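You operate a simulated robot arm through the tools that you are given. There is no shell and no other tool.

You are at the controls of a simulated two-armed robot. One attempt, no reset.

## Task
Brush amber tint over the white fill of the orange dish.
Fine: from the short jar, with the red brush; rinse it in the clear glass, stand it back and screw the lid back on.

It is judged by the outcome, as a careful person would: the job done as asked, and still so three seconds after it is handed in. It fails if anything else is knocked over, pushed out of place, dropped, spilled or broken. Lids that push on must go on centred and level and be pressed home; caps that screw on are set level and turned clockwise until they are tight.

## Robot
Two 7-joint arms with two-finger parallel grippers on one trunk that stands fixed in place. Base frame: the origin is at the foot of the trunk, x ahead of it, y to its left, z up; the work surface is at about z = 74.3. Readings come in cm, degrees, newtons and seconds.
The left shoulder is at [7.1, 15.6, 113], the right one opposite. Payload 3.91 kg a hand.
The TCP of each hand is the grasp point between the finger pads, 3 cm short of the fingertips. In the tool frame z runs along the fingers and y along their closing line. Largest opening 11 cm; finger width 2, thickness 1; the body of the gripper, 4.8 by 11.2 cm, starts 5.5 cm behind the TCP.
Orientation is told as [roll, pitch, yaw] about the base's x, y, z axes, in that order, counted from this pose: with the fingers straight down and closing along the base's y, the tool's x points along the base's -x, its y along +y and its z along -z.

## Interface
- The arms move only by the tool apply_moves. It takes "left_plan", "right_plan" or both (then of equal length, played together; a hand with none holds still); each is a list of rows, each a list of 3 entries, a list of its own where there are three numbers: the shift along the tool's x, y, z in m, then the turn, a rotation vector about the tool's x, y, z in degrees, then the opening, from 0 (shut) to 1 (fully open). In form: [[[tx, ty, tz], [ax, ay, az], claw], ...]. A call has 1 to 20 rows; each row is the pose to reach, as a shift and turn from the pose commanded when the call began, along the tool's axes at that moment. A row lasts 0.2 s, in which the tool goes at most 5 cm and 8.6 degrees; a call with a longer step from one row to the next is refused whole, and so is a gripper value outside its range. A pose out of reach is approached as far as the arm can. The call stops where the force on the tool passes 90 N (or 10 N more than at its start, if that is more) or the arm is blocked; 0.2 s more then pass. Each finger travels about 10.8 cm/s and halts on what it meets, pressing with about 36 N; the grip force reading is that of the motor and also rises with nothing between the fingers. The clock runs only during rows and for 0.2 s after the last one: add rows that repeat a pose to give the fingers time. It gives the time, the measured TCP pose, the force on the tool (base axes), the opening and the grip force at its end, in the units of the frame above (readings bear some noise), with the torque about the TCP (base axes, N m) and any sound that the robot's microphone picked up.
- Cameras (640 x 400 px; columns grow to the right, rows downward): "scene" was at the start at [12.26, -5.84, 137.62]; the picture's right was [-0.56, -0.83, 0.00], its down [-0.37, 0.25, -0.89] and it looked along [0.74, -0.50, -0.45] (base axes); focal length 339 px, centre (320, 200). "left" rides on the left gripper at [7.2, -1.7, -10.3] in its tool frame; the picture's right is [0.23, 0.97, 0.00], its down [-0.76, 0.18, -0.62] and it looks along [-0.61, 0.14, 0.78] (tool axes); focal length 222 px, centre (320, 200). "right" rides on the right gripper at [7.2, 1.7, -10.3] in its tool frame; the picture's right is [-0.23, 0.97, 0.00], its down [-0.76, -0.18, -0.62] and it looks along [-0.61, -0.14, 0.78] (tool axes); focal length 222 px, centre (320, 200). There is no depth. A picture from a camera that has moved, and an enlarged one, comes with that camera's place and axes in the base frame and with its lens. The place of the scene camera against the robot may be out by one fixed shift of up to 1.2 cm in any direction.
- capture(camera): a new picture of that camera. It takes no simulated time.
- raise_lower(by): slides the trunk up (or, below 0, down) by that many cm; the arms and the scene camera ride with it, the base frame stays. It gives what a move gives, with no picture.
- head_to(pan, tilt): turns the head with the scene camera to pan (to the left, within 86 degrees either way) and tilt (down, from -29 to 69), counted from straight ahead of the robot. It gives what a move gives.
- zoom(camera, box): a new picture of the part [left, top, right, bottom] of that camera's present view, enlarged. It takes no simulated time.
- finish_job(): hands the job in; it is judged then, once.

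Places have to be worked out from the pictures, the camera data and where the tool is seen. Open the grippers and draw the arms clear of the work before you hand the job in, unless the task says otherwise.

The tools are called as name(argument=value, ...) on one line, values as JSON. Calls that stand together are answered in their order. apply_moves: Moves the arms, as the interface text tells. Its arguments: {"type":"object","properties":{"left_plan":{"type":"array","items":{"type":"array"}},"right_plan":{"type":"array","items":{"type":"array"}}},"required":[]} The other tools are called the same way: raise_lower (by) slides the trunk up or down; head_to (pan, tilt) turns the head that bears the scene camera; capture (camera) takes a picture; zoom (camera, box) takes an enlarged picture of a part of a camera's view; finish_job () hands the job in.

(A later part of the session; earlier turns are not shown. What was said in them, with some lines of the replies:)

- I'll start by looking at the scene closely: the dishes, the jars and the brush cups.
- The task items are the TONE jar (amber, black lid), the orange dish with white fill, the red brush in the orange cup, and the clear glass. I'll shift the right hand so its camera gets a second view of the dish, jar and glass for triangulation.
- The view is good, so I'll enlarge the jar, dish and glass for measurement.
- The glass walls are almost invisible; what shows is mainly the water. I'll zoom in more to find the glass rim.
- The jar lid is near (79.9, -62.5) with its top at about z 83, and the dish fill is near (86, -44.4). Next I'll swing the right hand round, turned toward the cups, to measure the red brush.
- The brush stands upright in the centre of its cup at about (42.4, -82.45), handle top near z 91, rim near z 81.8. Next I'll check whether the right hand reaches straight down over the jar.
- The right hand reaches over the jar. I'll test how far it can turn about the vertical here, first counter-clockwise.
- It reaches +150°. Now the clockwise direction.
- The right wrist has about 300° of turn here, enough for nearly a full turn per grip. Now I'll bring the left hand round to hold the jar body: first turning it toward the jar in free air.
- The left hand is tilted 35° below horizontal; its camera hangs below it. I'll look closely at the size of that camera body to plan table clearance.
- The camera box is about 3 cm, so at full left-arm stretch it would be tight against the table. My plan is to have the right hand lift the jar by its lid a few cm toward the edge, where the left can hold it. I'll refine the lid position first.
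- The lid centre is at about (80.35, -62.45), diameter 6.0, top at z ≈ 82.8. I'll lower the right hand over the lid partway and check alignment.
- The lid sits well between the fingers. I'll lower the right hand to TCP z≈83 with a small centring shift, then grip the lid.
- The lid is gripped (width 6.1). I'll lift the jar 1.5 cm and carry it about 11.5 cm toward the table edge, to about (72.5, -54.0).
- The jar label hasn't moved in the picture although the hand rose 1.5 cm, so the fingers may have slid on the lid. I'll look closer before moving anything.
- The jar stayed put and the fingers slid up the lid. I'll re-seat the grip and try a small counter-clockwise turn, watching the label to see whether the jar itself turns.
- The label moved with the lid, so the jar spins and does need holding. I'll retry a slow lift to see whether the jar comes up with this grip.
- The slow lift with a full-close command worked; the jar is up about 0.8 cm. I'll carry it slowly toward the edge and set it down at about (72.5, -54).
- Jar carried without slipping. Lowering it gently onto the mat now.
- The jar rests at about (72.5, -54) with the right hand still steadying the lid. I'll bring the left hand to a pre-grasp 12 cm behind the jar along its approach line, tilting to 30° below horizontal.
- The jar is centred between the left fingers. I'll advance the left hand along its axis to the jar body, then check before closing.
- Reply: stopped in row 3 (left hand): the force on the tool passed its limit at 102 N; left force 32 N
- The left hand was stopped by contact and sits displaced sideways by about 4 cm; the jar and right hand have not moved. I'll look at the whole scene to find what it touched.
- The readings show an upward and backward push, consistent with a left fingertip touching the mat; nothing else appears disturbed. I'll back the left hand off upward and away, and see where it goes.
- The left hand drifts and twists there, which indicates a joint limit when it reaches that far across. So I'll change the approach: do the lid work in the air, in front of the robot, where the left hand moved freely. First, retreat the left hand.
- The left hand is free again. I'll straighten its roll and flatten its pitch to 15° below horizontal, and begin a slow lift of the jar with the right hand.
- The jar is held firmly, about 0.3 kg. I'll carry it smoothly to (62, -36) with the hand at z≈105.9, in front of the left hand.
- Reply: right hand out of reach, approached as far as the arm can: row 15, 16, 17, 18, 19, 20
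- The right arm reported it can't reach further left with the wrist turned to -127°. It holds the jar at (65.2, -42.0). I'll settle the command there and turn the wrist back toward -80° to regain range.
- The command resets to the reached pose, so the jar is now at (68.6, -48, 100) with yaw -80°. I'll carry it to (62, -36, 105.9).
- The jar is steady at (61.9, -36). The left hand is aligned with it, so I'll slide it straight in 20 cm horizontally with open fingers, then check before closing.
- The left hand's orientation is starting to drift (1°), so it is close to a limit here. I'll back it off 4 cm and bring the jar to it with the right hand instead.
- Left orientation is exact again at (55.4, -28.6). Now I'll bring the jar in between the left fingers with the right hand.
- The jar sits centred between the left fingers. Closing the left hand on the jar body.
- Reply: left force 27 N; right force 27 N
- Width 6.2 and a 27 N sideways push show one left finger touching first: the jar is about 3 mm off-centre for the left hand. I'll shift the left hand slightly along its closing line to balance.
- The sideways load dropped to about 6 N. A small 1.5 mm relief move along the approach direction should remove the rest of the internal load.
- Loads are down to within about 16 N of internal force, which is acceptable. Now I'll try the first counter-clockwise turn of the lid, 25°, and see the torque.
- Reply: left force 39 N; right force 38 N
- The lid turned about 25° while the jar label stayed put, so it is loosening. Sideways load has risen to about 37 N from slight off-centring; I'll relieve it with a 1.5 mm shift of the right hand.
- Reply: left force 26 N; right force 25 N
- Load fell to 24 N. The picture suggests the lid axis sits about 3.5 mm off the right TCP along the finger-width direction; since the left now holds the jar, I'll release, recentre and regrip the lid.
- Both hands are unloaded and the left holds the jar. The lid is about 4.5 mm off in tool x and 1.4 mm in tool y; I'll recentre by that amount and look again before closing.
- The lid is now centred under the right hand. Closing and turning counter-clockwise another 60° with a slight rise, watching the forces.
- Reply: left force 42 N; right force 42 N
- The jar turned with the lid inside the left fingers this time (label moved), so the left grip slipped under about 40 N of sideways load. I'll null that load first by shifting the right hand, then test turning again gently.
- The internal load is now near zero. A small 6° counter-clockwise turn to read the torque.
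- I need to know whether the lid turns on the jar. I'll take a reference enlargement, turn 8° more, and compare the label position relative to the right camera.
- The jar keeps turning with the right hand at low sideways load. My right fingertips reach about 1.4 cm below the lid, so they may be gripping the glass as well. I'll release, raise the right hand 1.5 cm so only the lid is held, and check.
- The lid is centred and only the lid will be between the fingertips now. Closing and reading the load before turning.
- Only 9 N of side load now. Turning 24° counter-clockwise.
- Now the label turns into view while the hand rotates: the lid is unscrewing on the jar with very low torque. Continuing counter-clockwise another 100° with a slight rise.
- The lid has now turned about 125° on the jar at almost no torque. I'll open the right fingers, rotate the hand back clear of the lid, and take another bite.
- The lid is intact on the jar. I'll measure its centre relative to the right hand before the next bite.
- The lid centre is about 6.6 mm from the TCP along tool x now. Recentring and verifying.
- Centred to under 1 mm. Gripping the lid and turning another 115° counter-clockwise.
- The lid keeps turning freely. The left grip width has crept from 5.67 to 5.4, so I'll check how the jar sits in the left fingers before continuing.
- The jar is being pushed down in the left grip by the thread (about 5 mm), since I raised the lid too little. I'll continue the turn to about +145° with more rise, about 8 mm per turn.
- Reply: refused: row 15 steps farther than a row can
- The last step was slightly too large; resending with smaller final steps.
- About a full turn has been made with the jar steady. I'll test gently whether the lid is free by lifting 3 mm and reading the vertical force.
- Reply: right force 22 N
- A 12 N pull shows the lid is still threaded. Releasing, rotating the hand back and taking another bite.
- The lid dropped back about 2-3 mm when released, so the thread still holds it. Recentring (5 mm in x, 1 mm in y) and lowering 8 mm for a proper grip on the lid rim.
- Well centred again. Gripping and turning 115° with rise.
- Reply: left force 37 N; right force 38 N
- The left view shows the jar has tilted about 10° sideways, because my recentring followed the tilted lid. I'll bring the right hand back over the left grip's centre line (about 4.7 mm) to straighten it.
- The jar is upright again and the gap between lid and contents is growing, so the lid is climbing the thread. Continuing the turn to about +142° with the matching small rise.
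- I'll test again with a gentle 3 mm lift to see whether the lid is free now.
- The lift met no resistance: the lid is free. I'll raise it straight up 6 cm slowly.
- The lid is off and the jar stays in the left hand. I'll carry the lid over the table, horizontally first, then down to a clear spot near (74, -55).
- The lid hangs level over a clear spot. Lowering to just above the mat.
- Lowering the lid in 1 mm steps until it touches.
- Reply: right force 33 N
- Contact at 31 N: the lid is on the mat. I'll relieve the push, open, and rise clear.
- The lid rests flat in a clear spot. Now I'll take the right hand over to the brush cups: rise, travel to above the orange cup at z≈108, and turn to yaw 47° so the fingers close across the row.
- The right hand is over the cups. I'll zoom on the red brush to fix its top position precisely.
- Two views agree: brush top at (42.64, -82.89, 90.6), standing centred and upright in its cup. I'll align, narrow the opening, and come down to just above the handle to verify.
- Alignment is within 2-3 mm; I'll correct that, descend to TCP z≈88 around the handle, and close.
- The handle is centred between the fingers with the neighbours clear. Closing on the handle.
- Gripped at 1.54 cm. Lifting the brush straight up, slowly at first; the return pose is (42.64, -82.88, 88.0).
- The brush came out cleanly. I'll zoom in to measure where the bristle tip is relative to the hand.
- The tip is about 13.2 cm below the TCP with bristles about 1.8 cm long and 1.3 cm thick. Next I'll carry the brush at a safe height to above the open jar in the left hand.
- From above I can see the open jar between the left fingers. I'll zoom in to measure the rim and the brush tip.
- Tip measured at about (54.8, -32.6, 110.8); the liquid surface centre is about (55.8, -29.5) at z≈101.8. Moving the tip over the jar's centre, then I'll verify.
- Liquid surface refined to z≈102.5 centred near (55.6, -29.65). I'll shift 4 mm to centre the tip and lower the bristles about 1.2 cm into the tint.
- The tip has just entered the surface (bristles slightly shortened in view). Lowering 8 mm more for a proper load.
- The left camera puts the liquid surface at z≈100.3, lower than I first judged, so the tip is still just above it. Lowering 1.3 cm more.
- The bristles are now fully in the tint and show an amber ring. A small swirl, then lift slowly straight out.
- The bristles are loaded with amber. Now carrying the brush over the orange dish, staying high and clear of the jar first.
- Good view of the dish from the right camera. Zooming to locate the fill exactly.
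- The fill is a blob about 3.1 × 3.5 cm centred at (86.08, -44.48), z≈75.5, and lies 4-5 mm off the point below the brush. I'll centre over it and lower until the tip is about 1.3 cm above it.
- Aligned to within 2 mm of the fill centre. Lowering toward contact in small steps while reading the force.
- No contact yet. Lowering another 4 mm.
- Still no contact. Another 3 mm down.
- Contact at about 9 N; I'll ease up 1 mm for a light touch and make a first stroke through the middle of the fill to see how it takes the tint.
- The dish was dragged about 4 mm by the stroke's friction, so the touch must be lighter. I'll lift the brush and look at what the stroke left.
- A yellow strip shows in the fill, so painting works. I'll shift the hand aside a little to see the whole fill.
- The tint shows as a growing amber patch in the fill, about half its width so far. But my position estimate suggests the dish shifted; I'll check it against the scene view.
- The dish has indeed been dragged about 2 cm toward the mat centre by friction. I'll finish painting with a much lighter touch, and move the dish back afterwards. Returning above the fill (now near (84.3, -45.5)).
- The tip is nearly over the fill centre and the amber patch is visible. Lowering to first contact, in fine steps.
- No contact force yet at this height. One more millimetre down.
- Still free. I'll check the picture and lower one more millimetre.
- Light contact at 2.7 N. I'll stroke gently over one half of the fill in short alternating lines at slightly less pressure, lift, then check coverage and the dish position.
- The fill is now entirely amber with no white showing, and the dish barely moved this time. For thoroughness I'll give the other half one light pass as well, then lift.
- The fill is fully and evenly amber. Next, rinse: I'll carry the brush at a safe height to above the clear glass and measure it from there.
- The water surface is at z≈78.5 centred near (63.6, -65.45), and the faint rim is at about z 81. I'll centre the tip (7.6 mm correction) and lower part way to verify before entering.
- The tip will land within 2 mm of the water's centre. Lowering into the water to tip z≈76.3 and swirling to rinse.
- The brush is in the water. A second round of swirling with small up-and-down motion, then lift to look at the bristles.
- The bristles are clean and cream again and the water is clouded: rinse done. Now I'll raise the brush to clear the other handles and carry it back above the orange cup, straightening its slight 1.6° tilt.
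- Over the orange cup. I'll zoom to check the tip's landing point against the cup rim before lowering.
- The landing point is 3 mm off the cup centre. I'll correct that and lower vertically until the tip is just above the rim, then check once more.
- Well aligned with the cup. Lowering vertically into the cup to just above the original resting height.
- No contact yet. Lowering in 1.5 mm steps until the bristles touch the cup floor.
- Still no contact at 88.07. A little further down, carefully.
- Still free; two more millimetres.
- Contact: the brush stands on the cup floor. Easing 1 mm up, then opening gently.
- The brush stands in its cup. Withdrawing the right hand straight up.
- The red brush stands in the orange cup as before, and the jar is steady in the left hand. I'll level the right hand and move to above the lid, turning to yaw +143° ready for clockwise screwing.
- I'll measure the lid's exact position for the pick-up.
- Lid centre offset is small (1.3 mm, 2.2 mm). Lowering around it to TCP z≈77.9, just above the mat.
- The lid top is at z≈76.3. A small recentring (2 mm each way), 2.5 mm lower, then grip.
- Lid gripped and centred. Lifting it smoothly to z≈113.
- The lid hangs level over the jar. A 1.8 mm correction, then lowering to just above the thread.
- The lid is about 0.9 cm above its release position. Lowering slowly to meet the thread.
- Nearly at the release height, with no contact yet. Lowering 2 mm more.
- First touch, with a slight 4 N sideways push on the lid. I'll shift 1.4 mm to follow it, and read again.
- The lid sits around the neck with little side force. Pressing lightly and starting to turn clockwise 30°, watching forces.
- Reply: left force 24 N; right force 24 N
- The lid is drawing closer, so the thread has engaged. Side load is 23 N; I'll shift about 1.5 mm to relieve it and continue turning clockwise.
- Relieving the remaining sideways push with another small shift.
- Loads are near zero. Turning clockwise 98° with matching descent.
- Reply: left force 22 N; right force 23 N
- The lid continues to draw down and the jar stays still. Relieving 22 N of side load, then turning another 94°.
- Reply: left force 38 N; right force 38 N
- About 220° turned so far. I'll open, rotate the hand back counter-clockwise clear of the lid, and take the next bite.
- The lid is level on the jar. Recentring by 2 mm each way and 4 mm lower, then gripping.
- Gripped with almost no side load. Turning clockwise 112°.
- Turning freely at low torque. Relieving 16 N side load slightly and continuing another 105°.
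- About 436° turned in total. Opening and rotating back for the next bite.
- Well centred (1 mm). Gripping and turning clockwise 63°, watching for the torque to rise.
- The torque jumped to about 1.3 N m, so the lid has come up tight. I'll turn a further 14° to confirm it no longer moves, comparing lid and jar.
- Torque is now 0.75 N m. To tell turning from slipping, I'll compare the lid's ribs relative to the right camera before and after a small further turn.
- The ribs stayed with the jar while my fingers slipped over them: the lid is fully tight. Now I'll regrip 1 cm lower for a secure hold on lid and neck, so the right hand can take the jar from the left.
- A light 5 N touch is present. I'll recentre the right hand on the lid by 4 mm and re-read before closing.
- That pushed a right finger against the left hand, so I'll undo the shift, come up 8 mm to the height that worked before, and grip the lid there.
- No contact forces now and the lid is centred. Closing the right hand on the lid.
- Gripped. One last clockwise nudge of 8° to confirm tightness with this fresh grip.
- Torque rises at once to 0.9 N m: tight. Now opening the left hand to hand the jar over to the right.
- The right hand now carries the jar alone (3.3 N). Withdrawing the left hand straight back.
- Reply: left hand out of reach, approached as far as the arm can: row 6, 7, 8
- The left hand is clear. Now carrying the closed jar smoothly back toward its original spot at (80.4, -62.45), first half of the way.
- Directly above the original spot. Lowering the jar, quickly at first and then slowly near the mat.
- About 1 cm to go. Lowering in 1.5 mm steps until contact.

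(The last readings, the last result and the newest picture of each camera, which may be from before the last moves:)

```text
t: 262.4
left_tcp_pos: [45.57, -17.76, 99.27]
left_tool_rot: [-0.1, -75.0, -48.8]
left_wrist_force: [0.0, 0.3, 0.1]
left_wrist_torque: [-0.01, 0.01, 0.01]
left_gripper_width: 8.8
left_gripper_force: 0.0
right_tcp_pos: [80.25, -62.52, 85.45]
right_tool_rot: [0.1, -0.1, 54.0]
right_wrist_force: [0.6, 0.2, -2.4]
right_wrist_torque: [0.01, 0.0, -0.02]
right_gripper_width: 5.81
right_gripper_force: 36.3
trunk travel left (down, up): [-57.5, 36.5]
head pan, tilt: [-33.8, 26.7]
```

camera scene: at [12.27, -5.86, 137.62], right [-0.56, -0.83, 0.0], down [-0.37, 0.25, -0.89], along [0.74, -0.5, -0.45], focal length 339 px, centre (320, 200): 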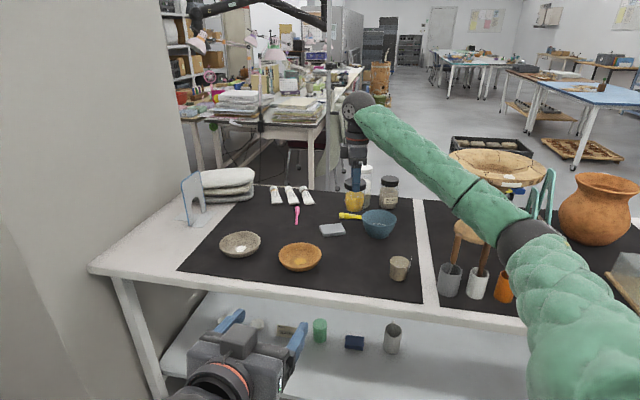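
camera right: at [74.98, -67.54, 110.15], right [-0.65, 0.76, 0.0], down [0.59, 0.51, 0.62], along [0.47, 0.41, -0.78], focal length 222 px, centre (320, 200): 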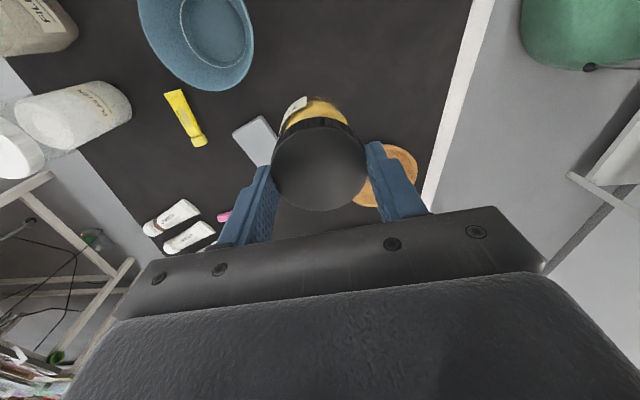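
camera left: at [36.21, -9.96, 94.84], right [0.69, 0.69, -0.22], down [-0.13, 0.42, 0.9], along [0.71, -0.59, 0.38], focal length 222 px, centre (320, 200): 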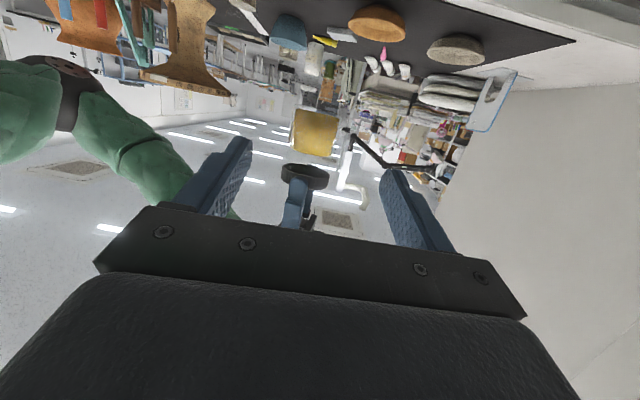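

Still hanging freely (−2.4 N). Continuing down slowly.

apply_moves(right_plan=[[[0, 0, 0.0015], [0, 0, 0], 0], [[0, 0, 0.003], [0, 0, 0], 0], [[0, 0, 0.0045], [0, 0, 0], 0], [[0, 0, 0.006], [0, 0, 0], 0], [[0, 0, 0.006], [0, 0, 0], 0]])

zoom(camera="scene", box=[310, 180, 400, 270])

```text
t: 263.6
left_tcp_pos: [45.47, -17.87, 99.23]
left_tool_rot: [0.0, -75.0, -48.8]
left_wrist_force: [0.5, 0.1, 0.0]
left_wrist_torque: [-0.01, -0.02, 0.01]
left_gripper_width: 8.8
left_gripper_force: 0.0
right_tcp_pos: [80.23, -62.44, 84.87]
right_tool_rot: [0.1, 0.0, 54.0]
right_wrist_force: [0.3, -0.1, -2.8]
right_wrist_torque: [0.0, 0.01, 0.0]
right_gripper_width: 5.81
right_gripper_force: 35.4
trunk travel left (down, up): [-57.5, 36.5]
head pan, tilt: [-33.8, 26.7]
```

```text
4.44 times, centred on (355, 225) of scene
camera zoom: at [12.27, -5.86, 137.62], right [-0.56, -0.83, 0.0], down [-0.37, 0.25, -0.89], along [0.74, -0.5, -0.45], focal length 1506 px, centre (164, 89)
```

zoom: 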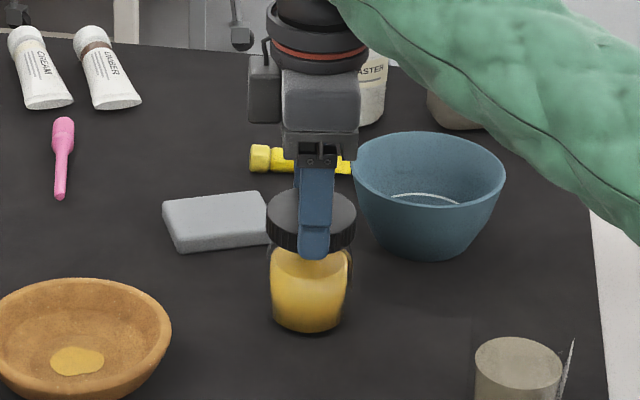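

Nearly down. A few more millimetres.

apply_moves(right_plan=[[[0, 0, 0.0012], [0, 0, 0], 0], [[0, 0, 0.0024], [0, 0, 0], 0], [[0, 0, 0.0036], [0, 0, 0], 0], [[0, 0, 0.0036], [0, 0, 0], 0]])

```text
t: 264.6
left_tcp_pos: [45.44, -17.72, 99.38]
left_tool_rot: [-0.1, -75.1, -48.9]
left_wrist_force: [-0.1, 0.7, -0.7]
left_wrist_torque: [0.03, 0.04, -0.01]
left_gripper_width: 8.77
left_gripper_force: 0.1
right_tcp_pos: [80.36, -62.56, 84.75]
right_tool_rot: [-0.1, 0.0, 54.0]
right_wrist_force: [1.3, -5.1, 17.2]
right_wrist_torque: [-0.14, 0.13, 0.01]
right_gripper_width: 5.81
right_gripper_force: 36.2
trunk travel left (down, up): [-57.5, 36.5]
head pan, tilt: [-33.8, 26.7]
```

Contact at 17 N: the jar stands on the mat. Easing the push, opening, and rising clear.

apply_moves(right_plan=[[[0, 0, -0.0015], [0, 0, 0], 0], [[0, 0, -0.0015], [0, 0, 0], 0.56], [[0, 0, -0.0015], [0, 0, 0], 0.65], [[0, 0, -0.0015], [0, 0, 0], 0.8], [[0, 0, -0.0015], [0, 0, 0], 0.8], [[0, 0, -0.012], [0, 0, 0], 0.8], [[0, 0, -0.04], [0, 0, 0], 0.8], [[0, 0, -0.08], [0, 0, 0], 0.8], [[0, 0, -0.12], [0, 0, 0], 0.8], [[0, 0, -0.14], [0, 0, 0], 0.8]])

capture(camera="right")

zoom(camera="scene", box=[240, 180, 430, 300])

zoom(camera="scene", box=[335, 215, 371, 260])

```text
t: 266.8
left_tcp_pos: [45.51, -17.91, 99.23]
left_tool_rot: [-0.1, -74.9, -48.8]
left_wrist_force: [-1.0, -1.3, 0.4]
left_wrist_torque: [0.0, 0.03, 0.01]
left_gripper_width: 8.79
left_gripper_force: 0.1
right_tcp_pos: [80.43, -62.4, 98.74]
right_tool_rot: [0.1, 0.0, 54.1]
right_wrist_force: [-0.2, 0.5, 0.6]
right_wrist_torque: [0.0, -0.01, 0.01]
right_gripper_width: 8.81
right_gripper_force: 0.1
trunk travel left (down, up): [-57.5, 36.5]
head pan, tilt: [-33.8, 26.7]
```

```text
taken
camera right: at [74.91, -67.45, 109.01], right [-0.65, 0.76, 0.0], down [0.59, 0.51, 0.62], along [0.47, 0.41, -0.78], focal length 222 px, centre (320, 200)
```

right: 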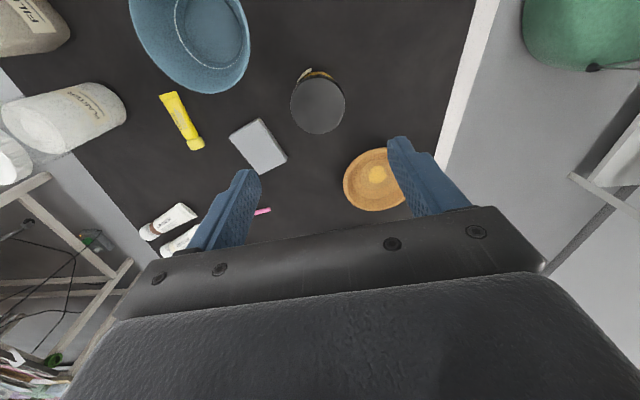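

```text
3.33 times, centred on (335, 240) of scene
camera zoom: at [12.23, -5.82, 137.62], right [-0.56, -0.83, 0.0], down [-0.37, 0.25, -0.89], along [0.74, -0.5, -0.45], focal length 1130 px, centre (270, 67)
```

zoom: 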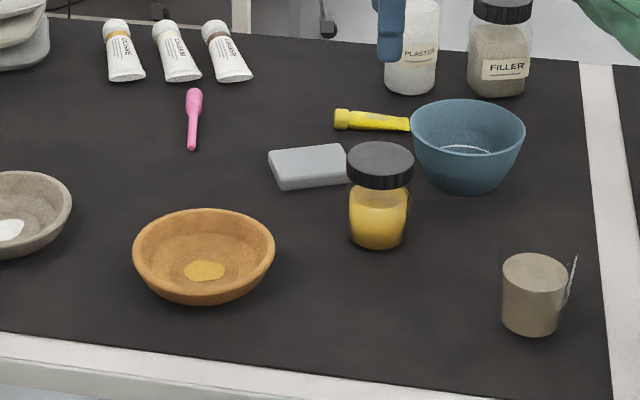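

```text
8.89 times, centred on (353, 238) of scene
camera zoom: at [12.23, -5.82, 137.62], right [-0.56, -0.83, 0.0], down [-0.37, 0.25, -0.89], along [0.74, -0.5, -0.45], focal length 3013 px, centre (27, -133)
```

zoom: 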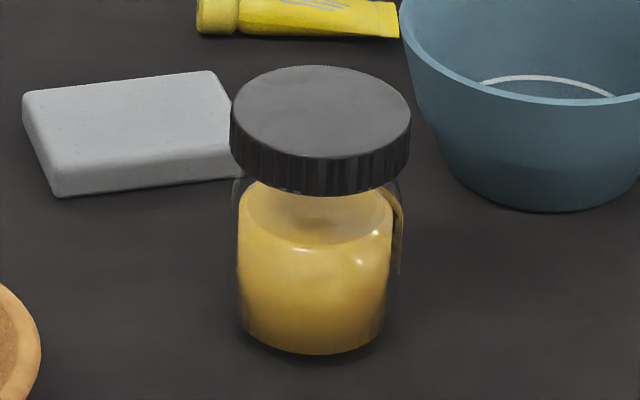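

The jar is back in place with its lid seated exactly as at the start. Remaining: the dish is still about 2.4 cm from its original spot. I'll close the right hand and bring it behind the dish to push it gently back.

apply_moves(right_plan=[[[-0.01, 0.014, 0], [0, 0, 3], 0.6], [[-0.022, 0.032, 0.004], [0, 0, 7], 0.4], [[-0.037, 0.053, 0.012], [0, 0, 11], 0.2], [[-0.053, 0.075, 0.022], [0, 0, 15], 0], [[-0.065, 0.092, 0.032], [0, 0, 18.5], 0], [[-0.0699, 0.0991, 0.037], [0, 0, 20.2], 0], [[-0.0699, 0.0991, 0.037], [0, 0, 20.2], 0]])

capture(camera="right")

zoom(camera="scene", box=[240, 210, 336, 270])

```text
t: 268.4
left_tcp_pos: [45.42, -17.91, 99.19]
left_tool_rot: [-0.1, -75.0, -48.8]
left_wrist_force: [-0.7, -0.3, 0.6]
left_wrist_torque: [0.0, 0.01, 0.01]
left_gripper_width: 8.79
left_gripper_force: 0.0
right_tcp_pos: [76.42, -50.88, 94.77]
right_tool_rot: [0.1, 0.2, 33.7]
right_wrist_force: [0.3, 0.4, -0.5]
right_wrist_torque: [0.02, -0.01, 0.03]
right_gripper_width: 0.0
right_gripper_force: 35.6
trunk travel left (down, up): [-57.5, 36.5]
head pan, tilt: [-33.8, 26.7]
```

```text
taken
camera right: at [69.63, -53.67, 105.1], right [-0.35, 0.94, 0.0], down [0.73, 0.28, 0.62], along [0.58, 0.22, -0.78], focal length 222 px, centre (320, 200)
```

right: 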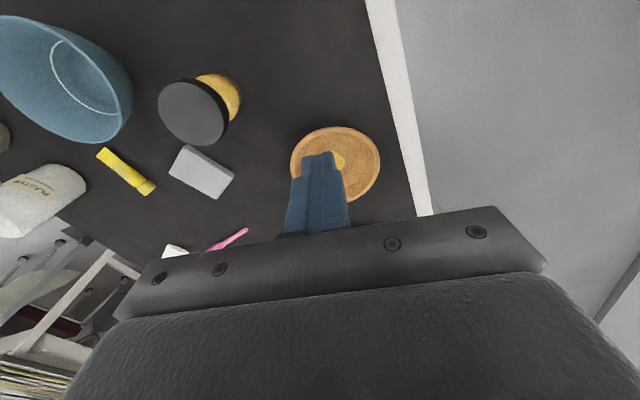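

```text
6.67 times, centred on (288, 240) of scene
camera zoom: at [12.25, -5.84, 137.62], right [-0.56, -0.83, 0.0], down [-0.37, 0.25, -0.89], along [0.74, -0.5, -0.45], focal length 2260 px, centre (533, -67)
```

zoom: 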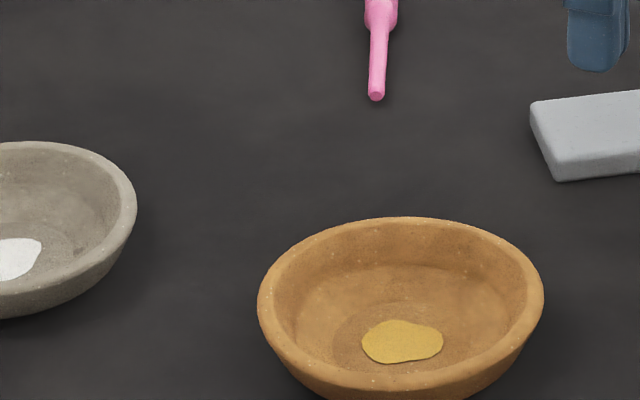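

The scene view shows the dish shifted by (-2.0, -1.5) cm from its start. I'll lower the closed fingers behind its rim, on the line through its centre.

apply_moves(right_plan=[[[-0.0003, -0.0059, 0.01], [0, 0, 0], 0], [[-0.0003, -0.0059, 0.045], [0, 0, 0], 0], [[-0.0003, -0.0059, 0.085], [0, 0, 0], 0], [[-0.0003, -0.0059, 0.12], [0, 0, 0], 0], [[-0.0003, -0.0059, 0.15], [0, 0, 0], 0], [[-0.0003, -0.0059, 0.16], [0, 0, 0], 0], [[-0.0003, -0.0059, 0.16], [0, 0, 0], 0]])

capture(camera="right")

zoom(camera="scene", box=[240, 190, 384, 280])

```text
t: 270.0
left_tcp_pos: [45.42, -17.87, 99.32]
left_tool_rot: [-0.1, -75.0, -48.8]
left_wrist_force: [1.0, 0.0, -0.2]
left_wrist_torque: [-0.01, -0.04, 0.0]
left_gripper_width: 8.77
left_gripper_force: 0.0
right_tcp_pos: [76.73, -51.53, 78.69]
right_tool_rot: [0.1, 0.0, 33.8]
right_wrist_force: [0.0, 0.4, -0.8]
right_wrist_torque: [0.0, -0.01, -0.01]
right_gripper_width: 0.02
right_gripper_force: 36.0
trunk travel left (down, up): [-57.5, 36.5]
head pan, tilt: [-33.8, 26.7]
```

```text
taken
camera right: at [69.86, -54.21, 89.1], right [-0.35, 0.94, 0.0], down [0.73, 0.28, 0.62], along [0.58, 0.22, -0.78], focal length 222 px, centre (320, 200)
```

right: 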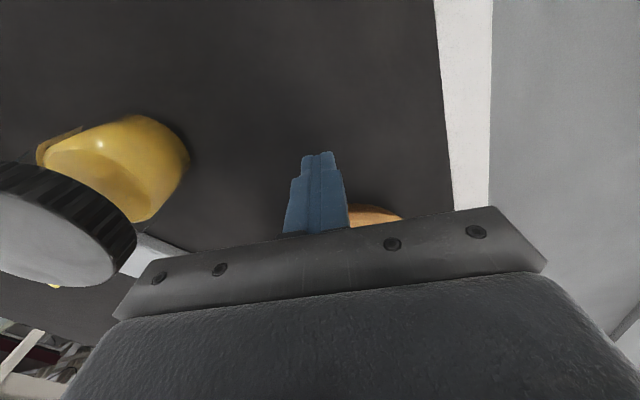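

```text
4.44 times, centred on (312, 235) of scene
camera zoom: at [12.25, -5.84, 137.62], right [-0.56, -0.83, 0.0], down [-0.37, 0.25, -0.89], along [0.74, -0.5, -0.45], focal length 1506 px, centre (356, 44)
```

zoom: 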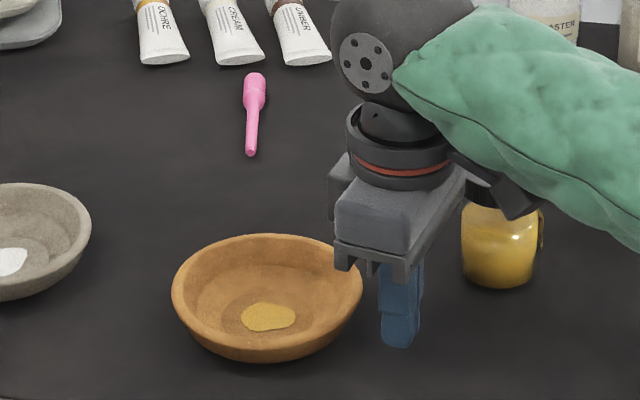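

Fingers are behind the rim with clear space. Pushing forward 2.6 cm slowly (about 1.4 cm of actual dish travel), then checking.

apply_moves(right_plan=[[[-0.004, 0.0002, 0], [0, 0, 0], 0], [[-0.008, 0.0005, 0], [0, 0, 0], 0], [[-0.011, 0.0006, 0], [0, 0, 0], 0], [[-0.014, 0.0008, 0], [0, 0, 0], 0], [[-0.017, 0.001, 0], [0, 0, 0], 0], [[-0.02, 0.0012, 0], [0, 0, 0], 0], [[-0.023, 0.0014, 0], [0, 0, 0], 0], [[-0.026, 0.0015, 0], [0, 0, 0], 0]])

zoom(camera="scene", box=[240, 210, 336, 270])

```text
t: 271.8
left_tcp_pos: [45.48, -17.74, 99.27]
left_tool_rot: [0.0, -74.8, -48.7]
left_wrist_force: [0.7, -0.2, 0.0]
left_wrist_torque: [0.02, 0.0, 0.02]
left_gripper_width: 8.81
left_gripper_force: 0.0
right_tcp_pos: [78.7, -49.85, 78.88]
right_tool_rot: [0.1, 0.1, 33.8]
right_wrist_force: [-0.5, -0.1, -0.4]
right_wrist_torque: [-0.01, -0.04, 0.02]
right_gripper_width: 0.0
right_gripper_force: 36.4
trunk travel left (down, up): [-57.5, 36.5]
head pan, tilt: [-33.8, 26.7]
```

```text
6.67 times, centred on (288, 240) of scene
camera zoom: at [12.24, -5.83, 137.63], right [-0.56, -0.83, 0.0], down [-0.37, 0.25, -0.89], along [0.74, -0.5, -0.45], focal length 2260 px, centre (533, -67)
```

zoom: 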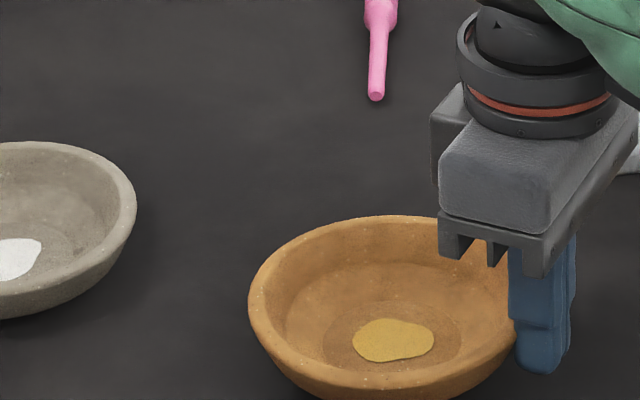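

The dish has moved about 0.5 cm in the right direction, with about 2.0 cm to go. Pushing 1.3 cm more.

apply_moves(right_plan=[[[-0.003, 0.0002, 0], [0, 0, 0], 0], [[-0.006, 0.0003, 0], [0, 0, 0], 0], [[-0.009, 0.0005, 0], [0, 0, 0], 0], [[-0.012, 0.0007, 0], [0, 0, 0], 0], [[-0.013, 0.0008, 0], [0, 0, 0], 0]])

zoom(camera="scene", box=[240, 210, 336, 270])

```text
t: 273.0
left_tcp_pos: [45.41, -17.8, 99.29]
left_tool_rot: [-0.1, -75.0, -48.9]
left_wrist_force: [0.4, 0.6, 0.4]
left_wrist_torque: [-0.02, -0.02, 0.0]
left_gripper_width: 8.79
left_gripper_force: 0.0
right_tcp_pos: [79.77, -49.05, 78.81]
right_tool_rot: [0.1, 0.0, 33.9]
right_wrist_force: [-0.5, -0.8, 1.2]
right_wrist_torque: [0.0, 0.04, 0.02]
right_gripper_width: 0.0
right_gripper_force: 36.2
trunk travel left (down, up): [-57.5, 36.5]
head pan, tilt: [-33.8, 26.7]
```

```text
6.67 times, centred on (288, 240) of scene
camera zoom: at [12.25, -5.84, 137.62], right [-0.56, -0.83, 0.0], down [-0.37, 0.25, -0.89], along [0.74, -0.5, -0.45], focal length 2260 px, centre (533, -67)
```

zoom: 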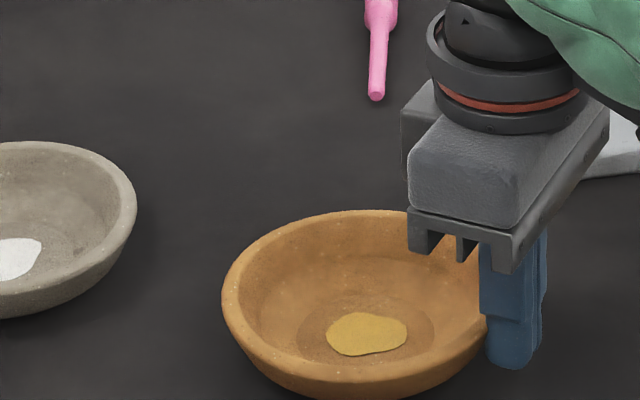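

About 0.7 cm remaining. One last short push.

apply_moves(right_plan=[[[-0.002, 0.0001, 0], [0, 0, 0], 0], [[-0.004, 0.0002, 0], [0, 0, 0], 0], [[-0.006, 0.0003, 0], [0, 0, 0], 0], [[-0.007, 0.0004, 0], [0, 0, 0], 0], [[-0.007, 0.0004, 0], [0, 0, 0], 0]])

zoom(camera="scene", box=[240, 210, 336, 270])

```text
t: 274.2
left_tcp_pos: [45.48, -17.8, 99.22]
left_tool_rot: [-0.1, -74.9, -48.7]
left_wrist_force: [-0.2, -0.1, 0.3]
left_wrist_torque: [0.0, 0.03, -0.01]
left_gripper_width: 8.79
left_gripper_force: 0.1
right_tcp_pos: [80.35, -48.69, 78.81]
right_tool_rot: [0.0, 0.1, 33.9]
right_wrist_force: [-1.0, -0.6, 0.9]
right_wrist_torque: [0.02, 0.02, 0.01]
right_gripper_width: 0.01
right_gripper_force: 36.4
trunk travel left (down, up): [-57.5, 36.5]
head pan, tilt: [-33.8, 26.7]
```

```text
6.67 times, centred on (288, 240) of scene
camera zoom: at [12.25, -5.84, 137.62], right [-0.56, -0.83, 0.0], down [-0.37, 0.25, -0.89], along [0.74, -0.5, -0.45], focal length 2260 px, centre (533, -67)
```

zoom: 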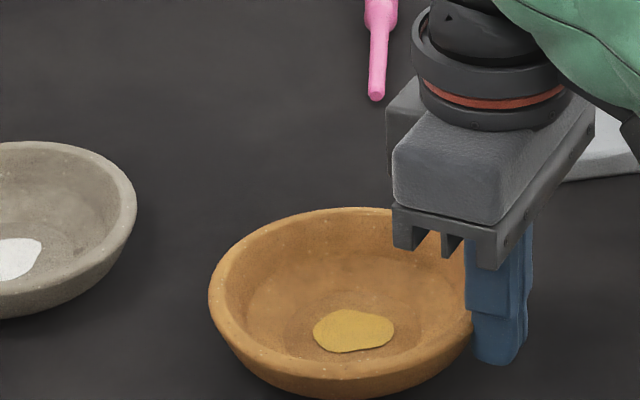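

The dish is back exactly where it started (edges and fill match the first picture). Backing the fingers off and rising.

apply_moves(right_plan=[[[0.006, 0, 0], [0, 0, 0], 0], [[0.015, 0, 0], [0, 0, 0], 0], [[0.018, 0, -0.03], [0, 0, 0], 0], [[0.018, 0, -0.07], [0, 0, 0], 0], [[0.018, 0, -0.115], [0, 0, 0], 0.2], [[0.018, 0, -0.16], [0, 0, 0], 0.4], [[0.018, 0, -0.205], [0, 0, 0], 0.6], [[0.018, 0, -0.25], [0, 0, 0], 0.8], [[0.018, 0, -0.29], [0, 0, 0], 1], [[0.018, 0, -0.32], [0, 0, 0], 1]])

capture(camera="scene")

capture(camera="right")

```text
t: 276.4
left_tcp_pos: [45.37, -17.82, 99.3]
left_tool_rot: [0.0, -75.1, -48.7]
left_wrist_force: [1.2, -0.1, 0.7]
left_wrist_torque: [-0.01, -0.03, 0.05]
left_gripper_width: 8.8
left_gripper_force: 0.1
right_tcp_pos: [78.88, -49.71, 110.82]
right_tool_rot: [0.1, 0.1, 33.8]
right_wrist_force: [0.1, 0.3, -0.1]
right_wrist_torque: [-0.02, -0.01, 0.02]
right_gripper_width: 10.97
right_gripper_force: 0.0
trunk travel left (down, up): [-57.5, 36.5]
head pan, tilt: [-33.8, 26.7]
```

```text
taken
camera scene: at [12.2, -5.78, 137.62], right [-0.56, -0.83, 0.0], down [-0.37, 0.25, -0.89], along [0.74, -0.5, -0.45], focal length 339 px, centre (320, 200)
```

scene: 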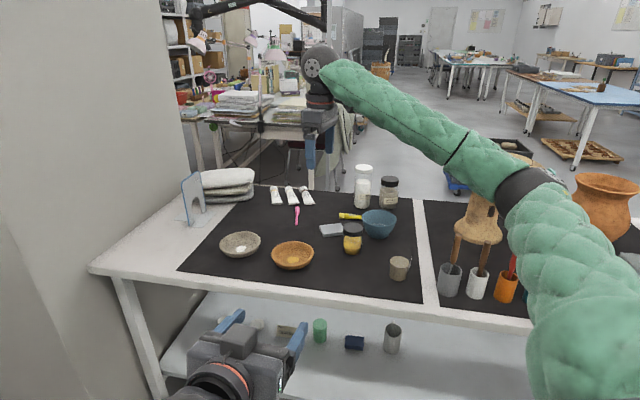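

```text
taken
camera right: at [72.15, -52.43, 121.12], right [-0.35, 0.94, 0.0], down [0.73, 0.28, 0.62], along [0.58, 0.22, -0.78], focal length 222 px, centre (320, 200)
```

right: 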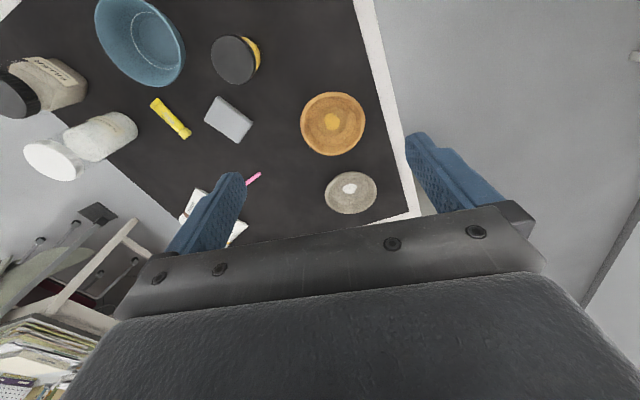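

Everything on the table is in place. Drawing both arms clear of the work with grippers open.

apply_moves(right_plan=[[[0.0226, 0.0267, -0.001], [0, 0, 0], 1], [[0.0452, 0.0534, -0.002], [0, 0, 0], 1], [[0.0678, 0.0801, -0.004], [0, 0, 0], 1], [[0.0904, 0.1068, -0.005], [0, 0, 0], 1], [[0.113, 0.1335, -0.006], [0, 0, 0], 1], [[0.1355, 0.1602, -0.008], [0, 0, 0], 1], [[0.1581, 0.1869, -0.009], [0, 0, 0], 1], [[0.1807, 0.2136, -0.01], [0, 0, 0], 1], [[0.1807, 0.2136, -0.01], [0, 0, 0], 1]], left_plan=[[[-0.01, 0, -0.003], [0, 0, 0], 0.9], [[-0.02, 0, -0.006], [0, 0, 0], 1], [[-0.03, 0, -0.009], [0, 0, 0], 1], [[-0.04, 0, -0.012], [0, 0, 0], 1], [[-0.05, 0, -0.014], [0, 0, 0], 1], [[-0.06, 0, -0.016], [0, 0, 0], 1], [[-0.06, 0, -0.016], [0, 0, 0], 1], [[-0.06, 0, -0.016], [0, 0, 0], 1], [[-0.06, 0, -0.016], [0, 0, 0], 1]])

capture(camera="scene")

zoom(camera="scene", box=[200, 150, 430, 294])

zoom(camera="scene", box=[410, 180, 602, 310])

```text
t: 278.4
left_tcp_pos: [46.07, -18.49, 105.56]
left_tool_rot: [-0.1, -75.0, -48.6]
left_wrist_force: [0.4, 0.6, -0.3]
left_wrist_torque: [-0.03, -0.02, 0.02]
left_gripper_width: 11.02
left_gripper_force: 0.1
left hand out of reach, approached as far as the arm can: row 2, 3, 4, 5, 6, 7, 8, 9
right_tcp_pos: [52.04, -42.01, 111.78]
right_tool_rot: [0.2, 0.0, 33.8]
right_wrist_force: [0.4, 0.0, -0.5]
right_wrist_torque: [0.01, -0.02, 0.02]
right_gripper_width: 10.99
right_gripper_force: 0.0
trunk travel left (down, up): [-57.5, 36.5]
head pan, tilt: [-33.8, 26.7]
```

```text
taken
camera scene: at [12.31, -5.85, 137.61], right [-0.56, -0.83, 0.0], down [-0.37, 0.25, -0.89], along [0.74, -0.5, -0.45], focal length 339 px, centre (320, 200)
```

scene: 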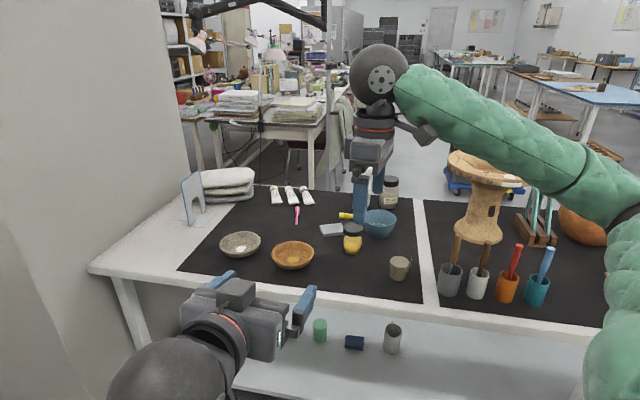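

```text
2.78 times, centred on (315, 222) of scene
camera zoom: at [12.31, -5.85, 137.61], right [-0.56, -0.83, 0.0], down [-0.37, 0.25, -0.89], along [0.74, -0.5, -0.45], focal length 942 px, centre (334, 139)
```

zoom: 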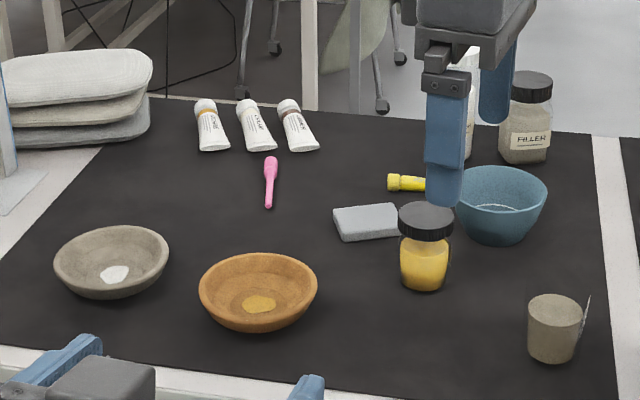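

```text
3.08 times, centred on (506, 245) of scene
camera zoom: at [12.31, -5.85, 137.61], right [-0.56, -0.83, 0.0], down [-0.37, 0.25, -0.89], along [0.74, -0.5, -0.45], focal length 1043 px, centre (-252, 62)
```

zoom: 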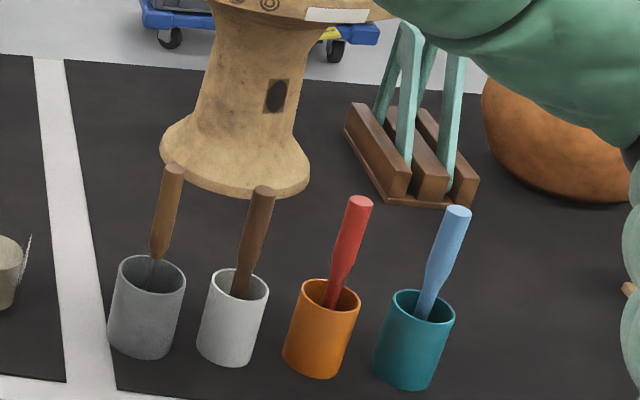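

All objects match the starting layout:
- The orange dish's fill is amber, and the dish is back in place.
- The jar is closed tight on its spot.
- The brush is rinsed and standing in its cup.
- Both arms are clear with the grippers open.

Handing the job in.

finish_job()

```text
The job is handed in.
```

The job is handed in: the white fill in the orange dish is now fully amber, brushed from the short TONE jar with the red brush. I don't have the verdict yet.

- **Brush:** I rinsed it in the clear glass until the bristles were clean again, then stood it back in the orange cup. The water in the glass is now clouded with tint.
- **Lid:** It is back on the TONE jar and turned clockwise until it stopped. It held against about 1.3 N m, and its height on the jar matches the first picture.
- **Dish:** My first stroke was too heavy and dragged the dish about 2.5 cm. I used a lighter touch after that, and at the end pushed the dish back until it matched its starting position in the picture.
- **Jar:** I couldn't open it on the table, because the left arm can't reach that far across. I took the lid off with the jar held in the air between both hands, and the left hand held it open while I painted. Once it was closed I set it back within a few millimetres of its original spot, turned so the label faces a different way.

In the last pictures the other items on the table look unmoved. Both grippers are open and the arms are clear of the table.
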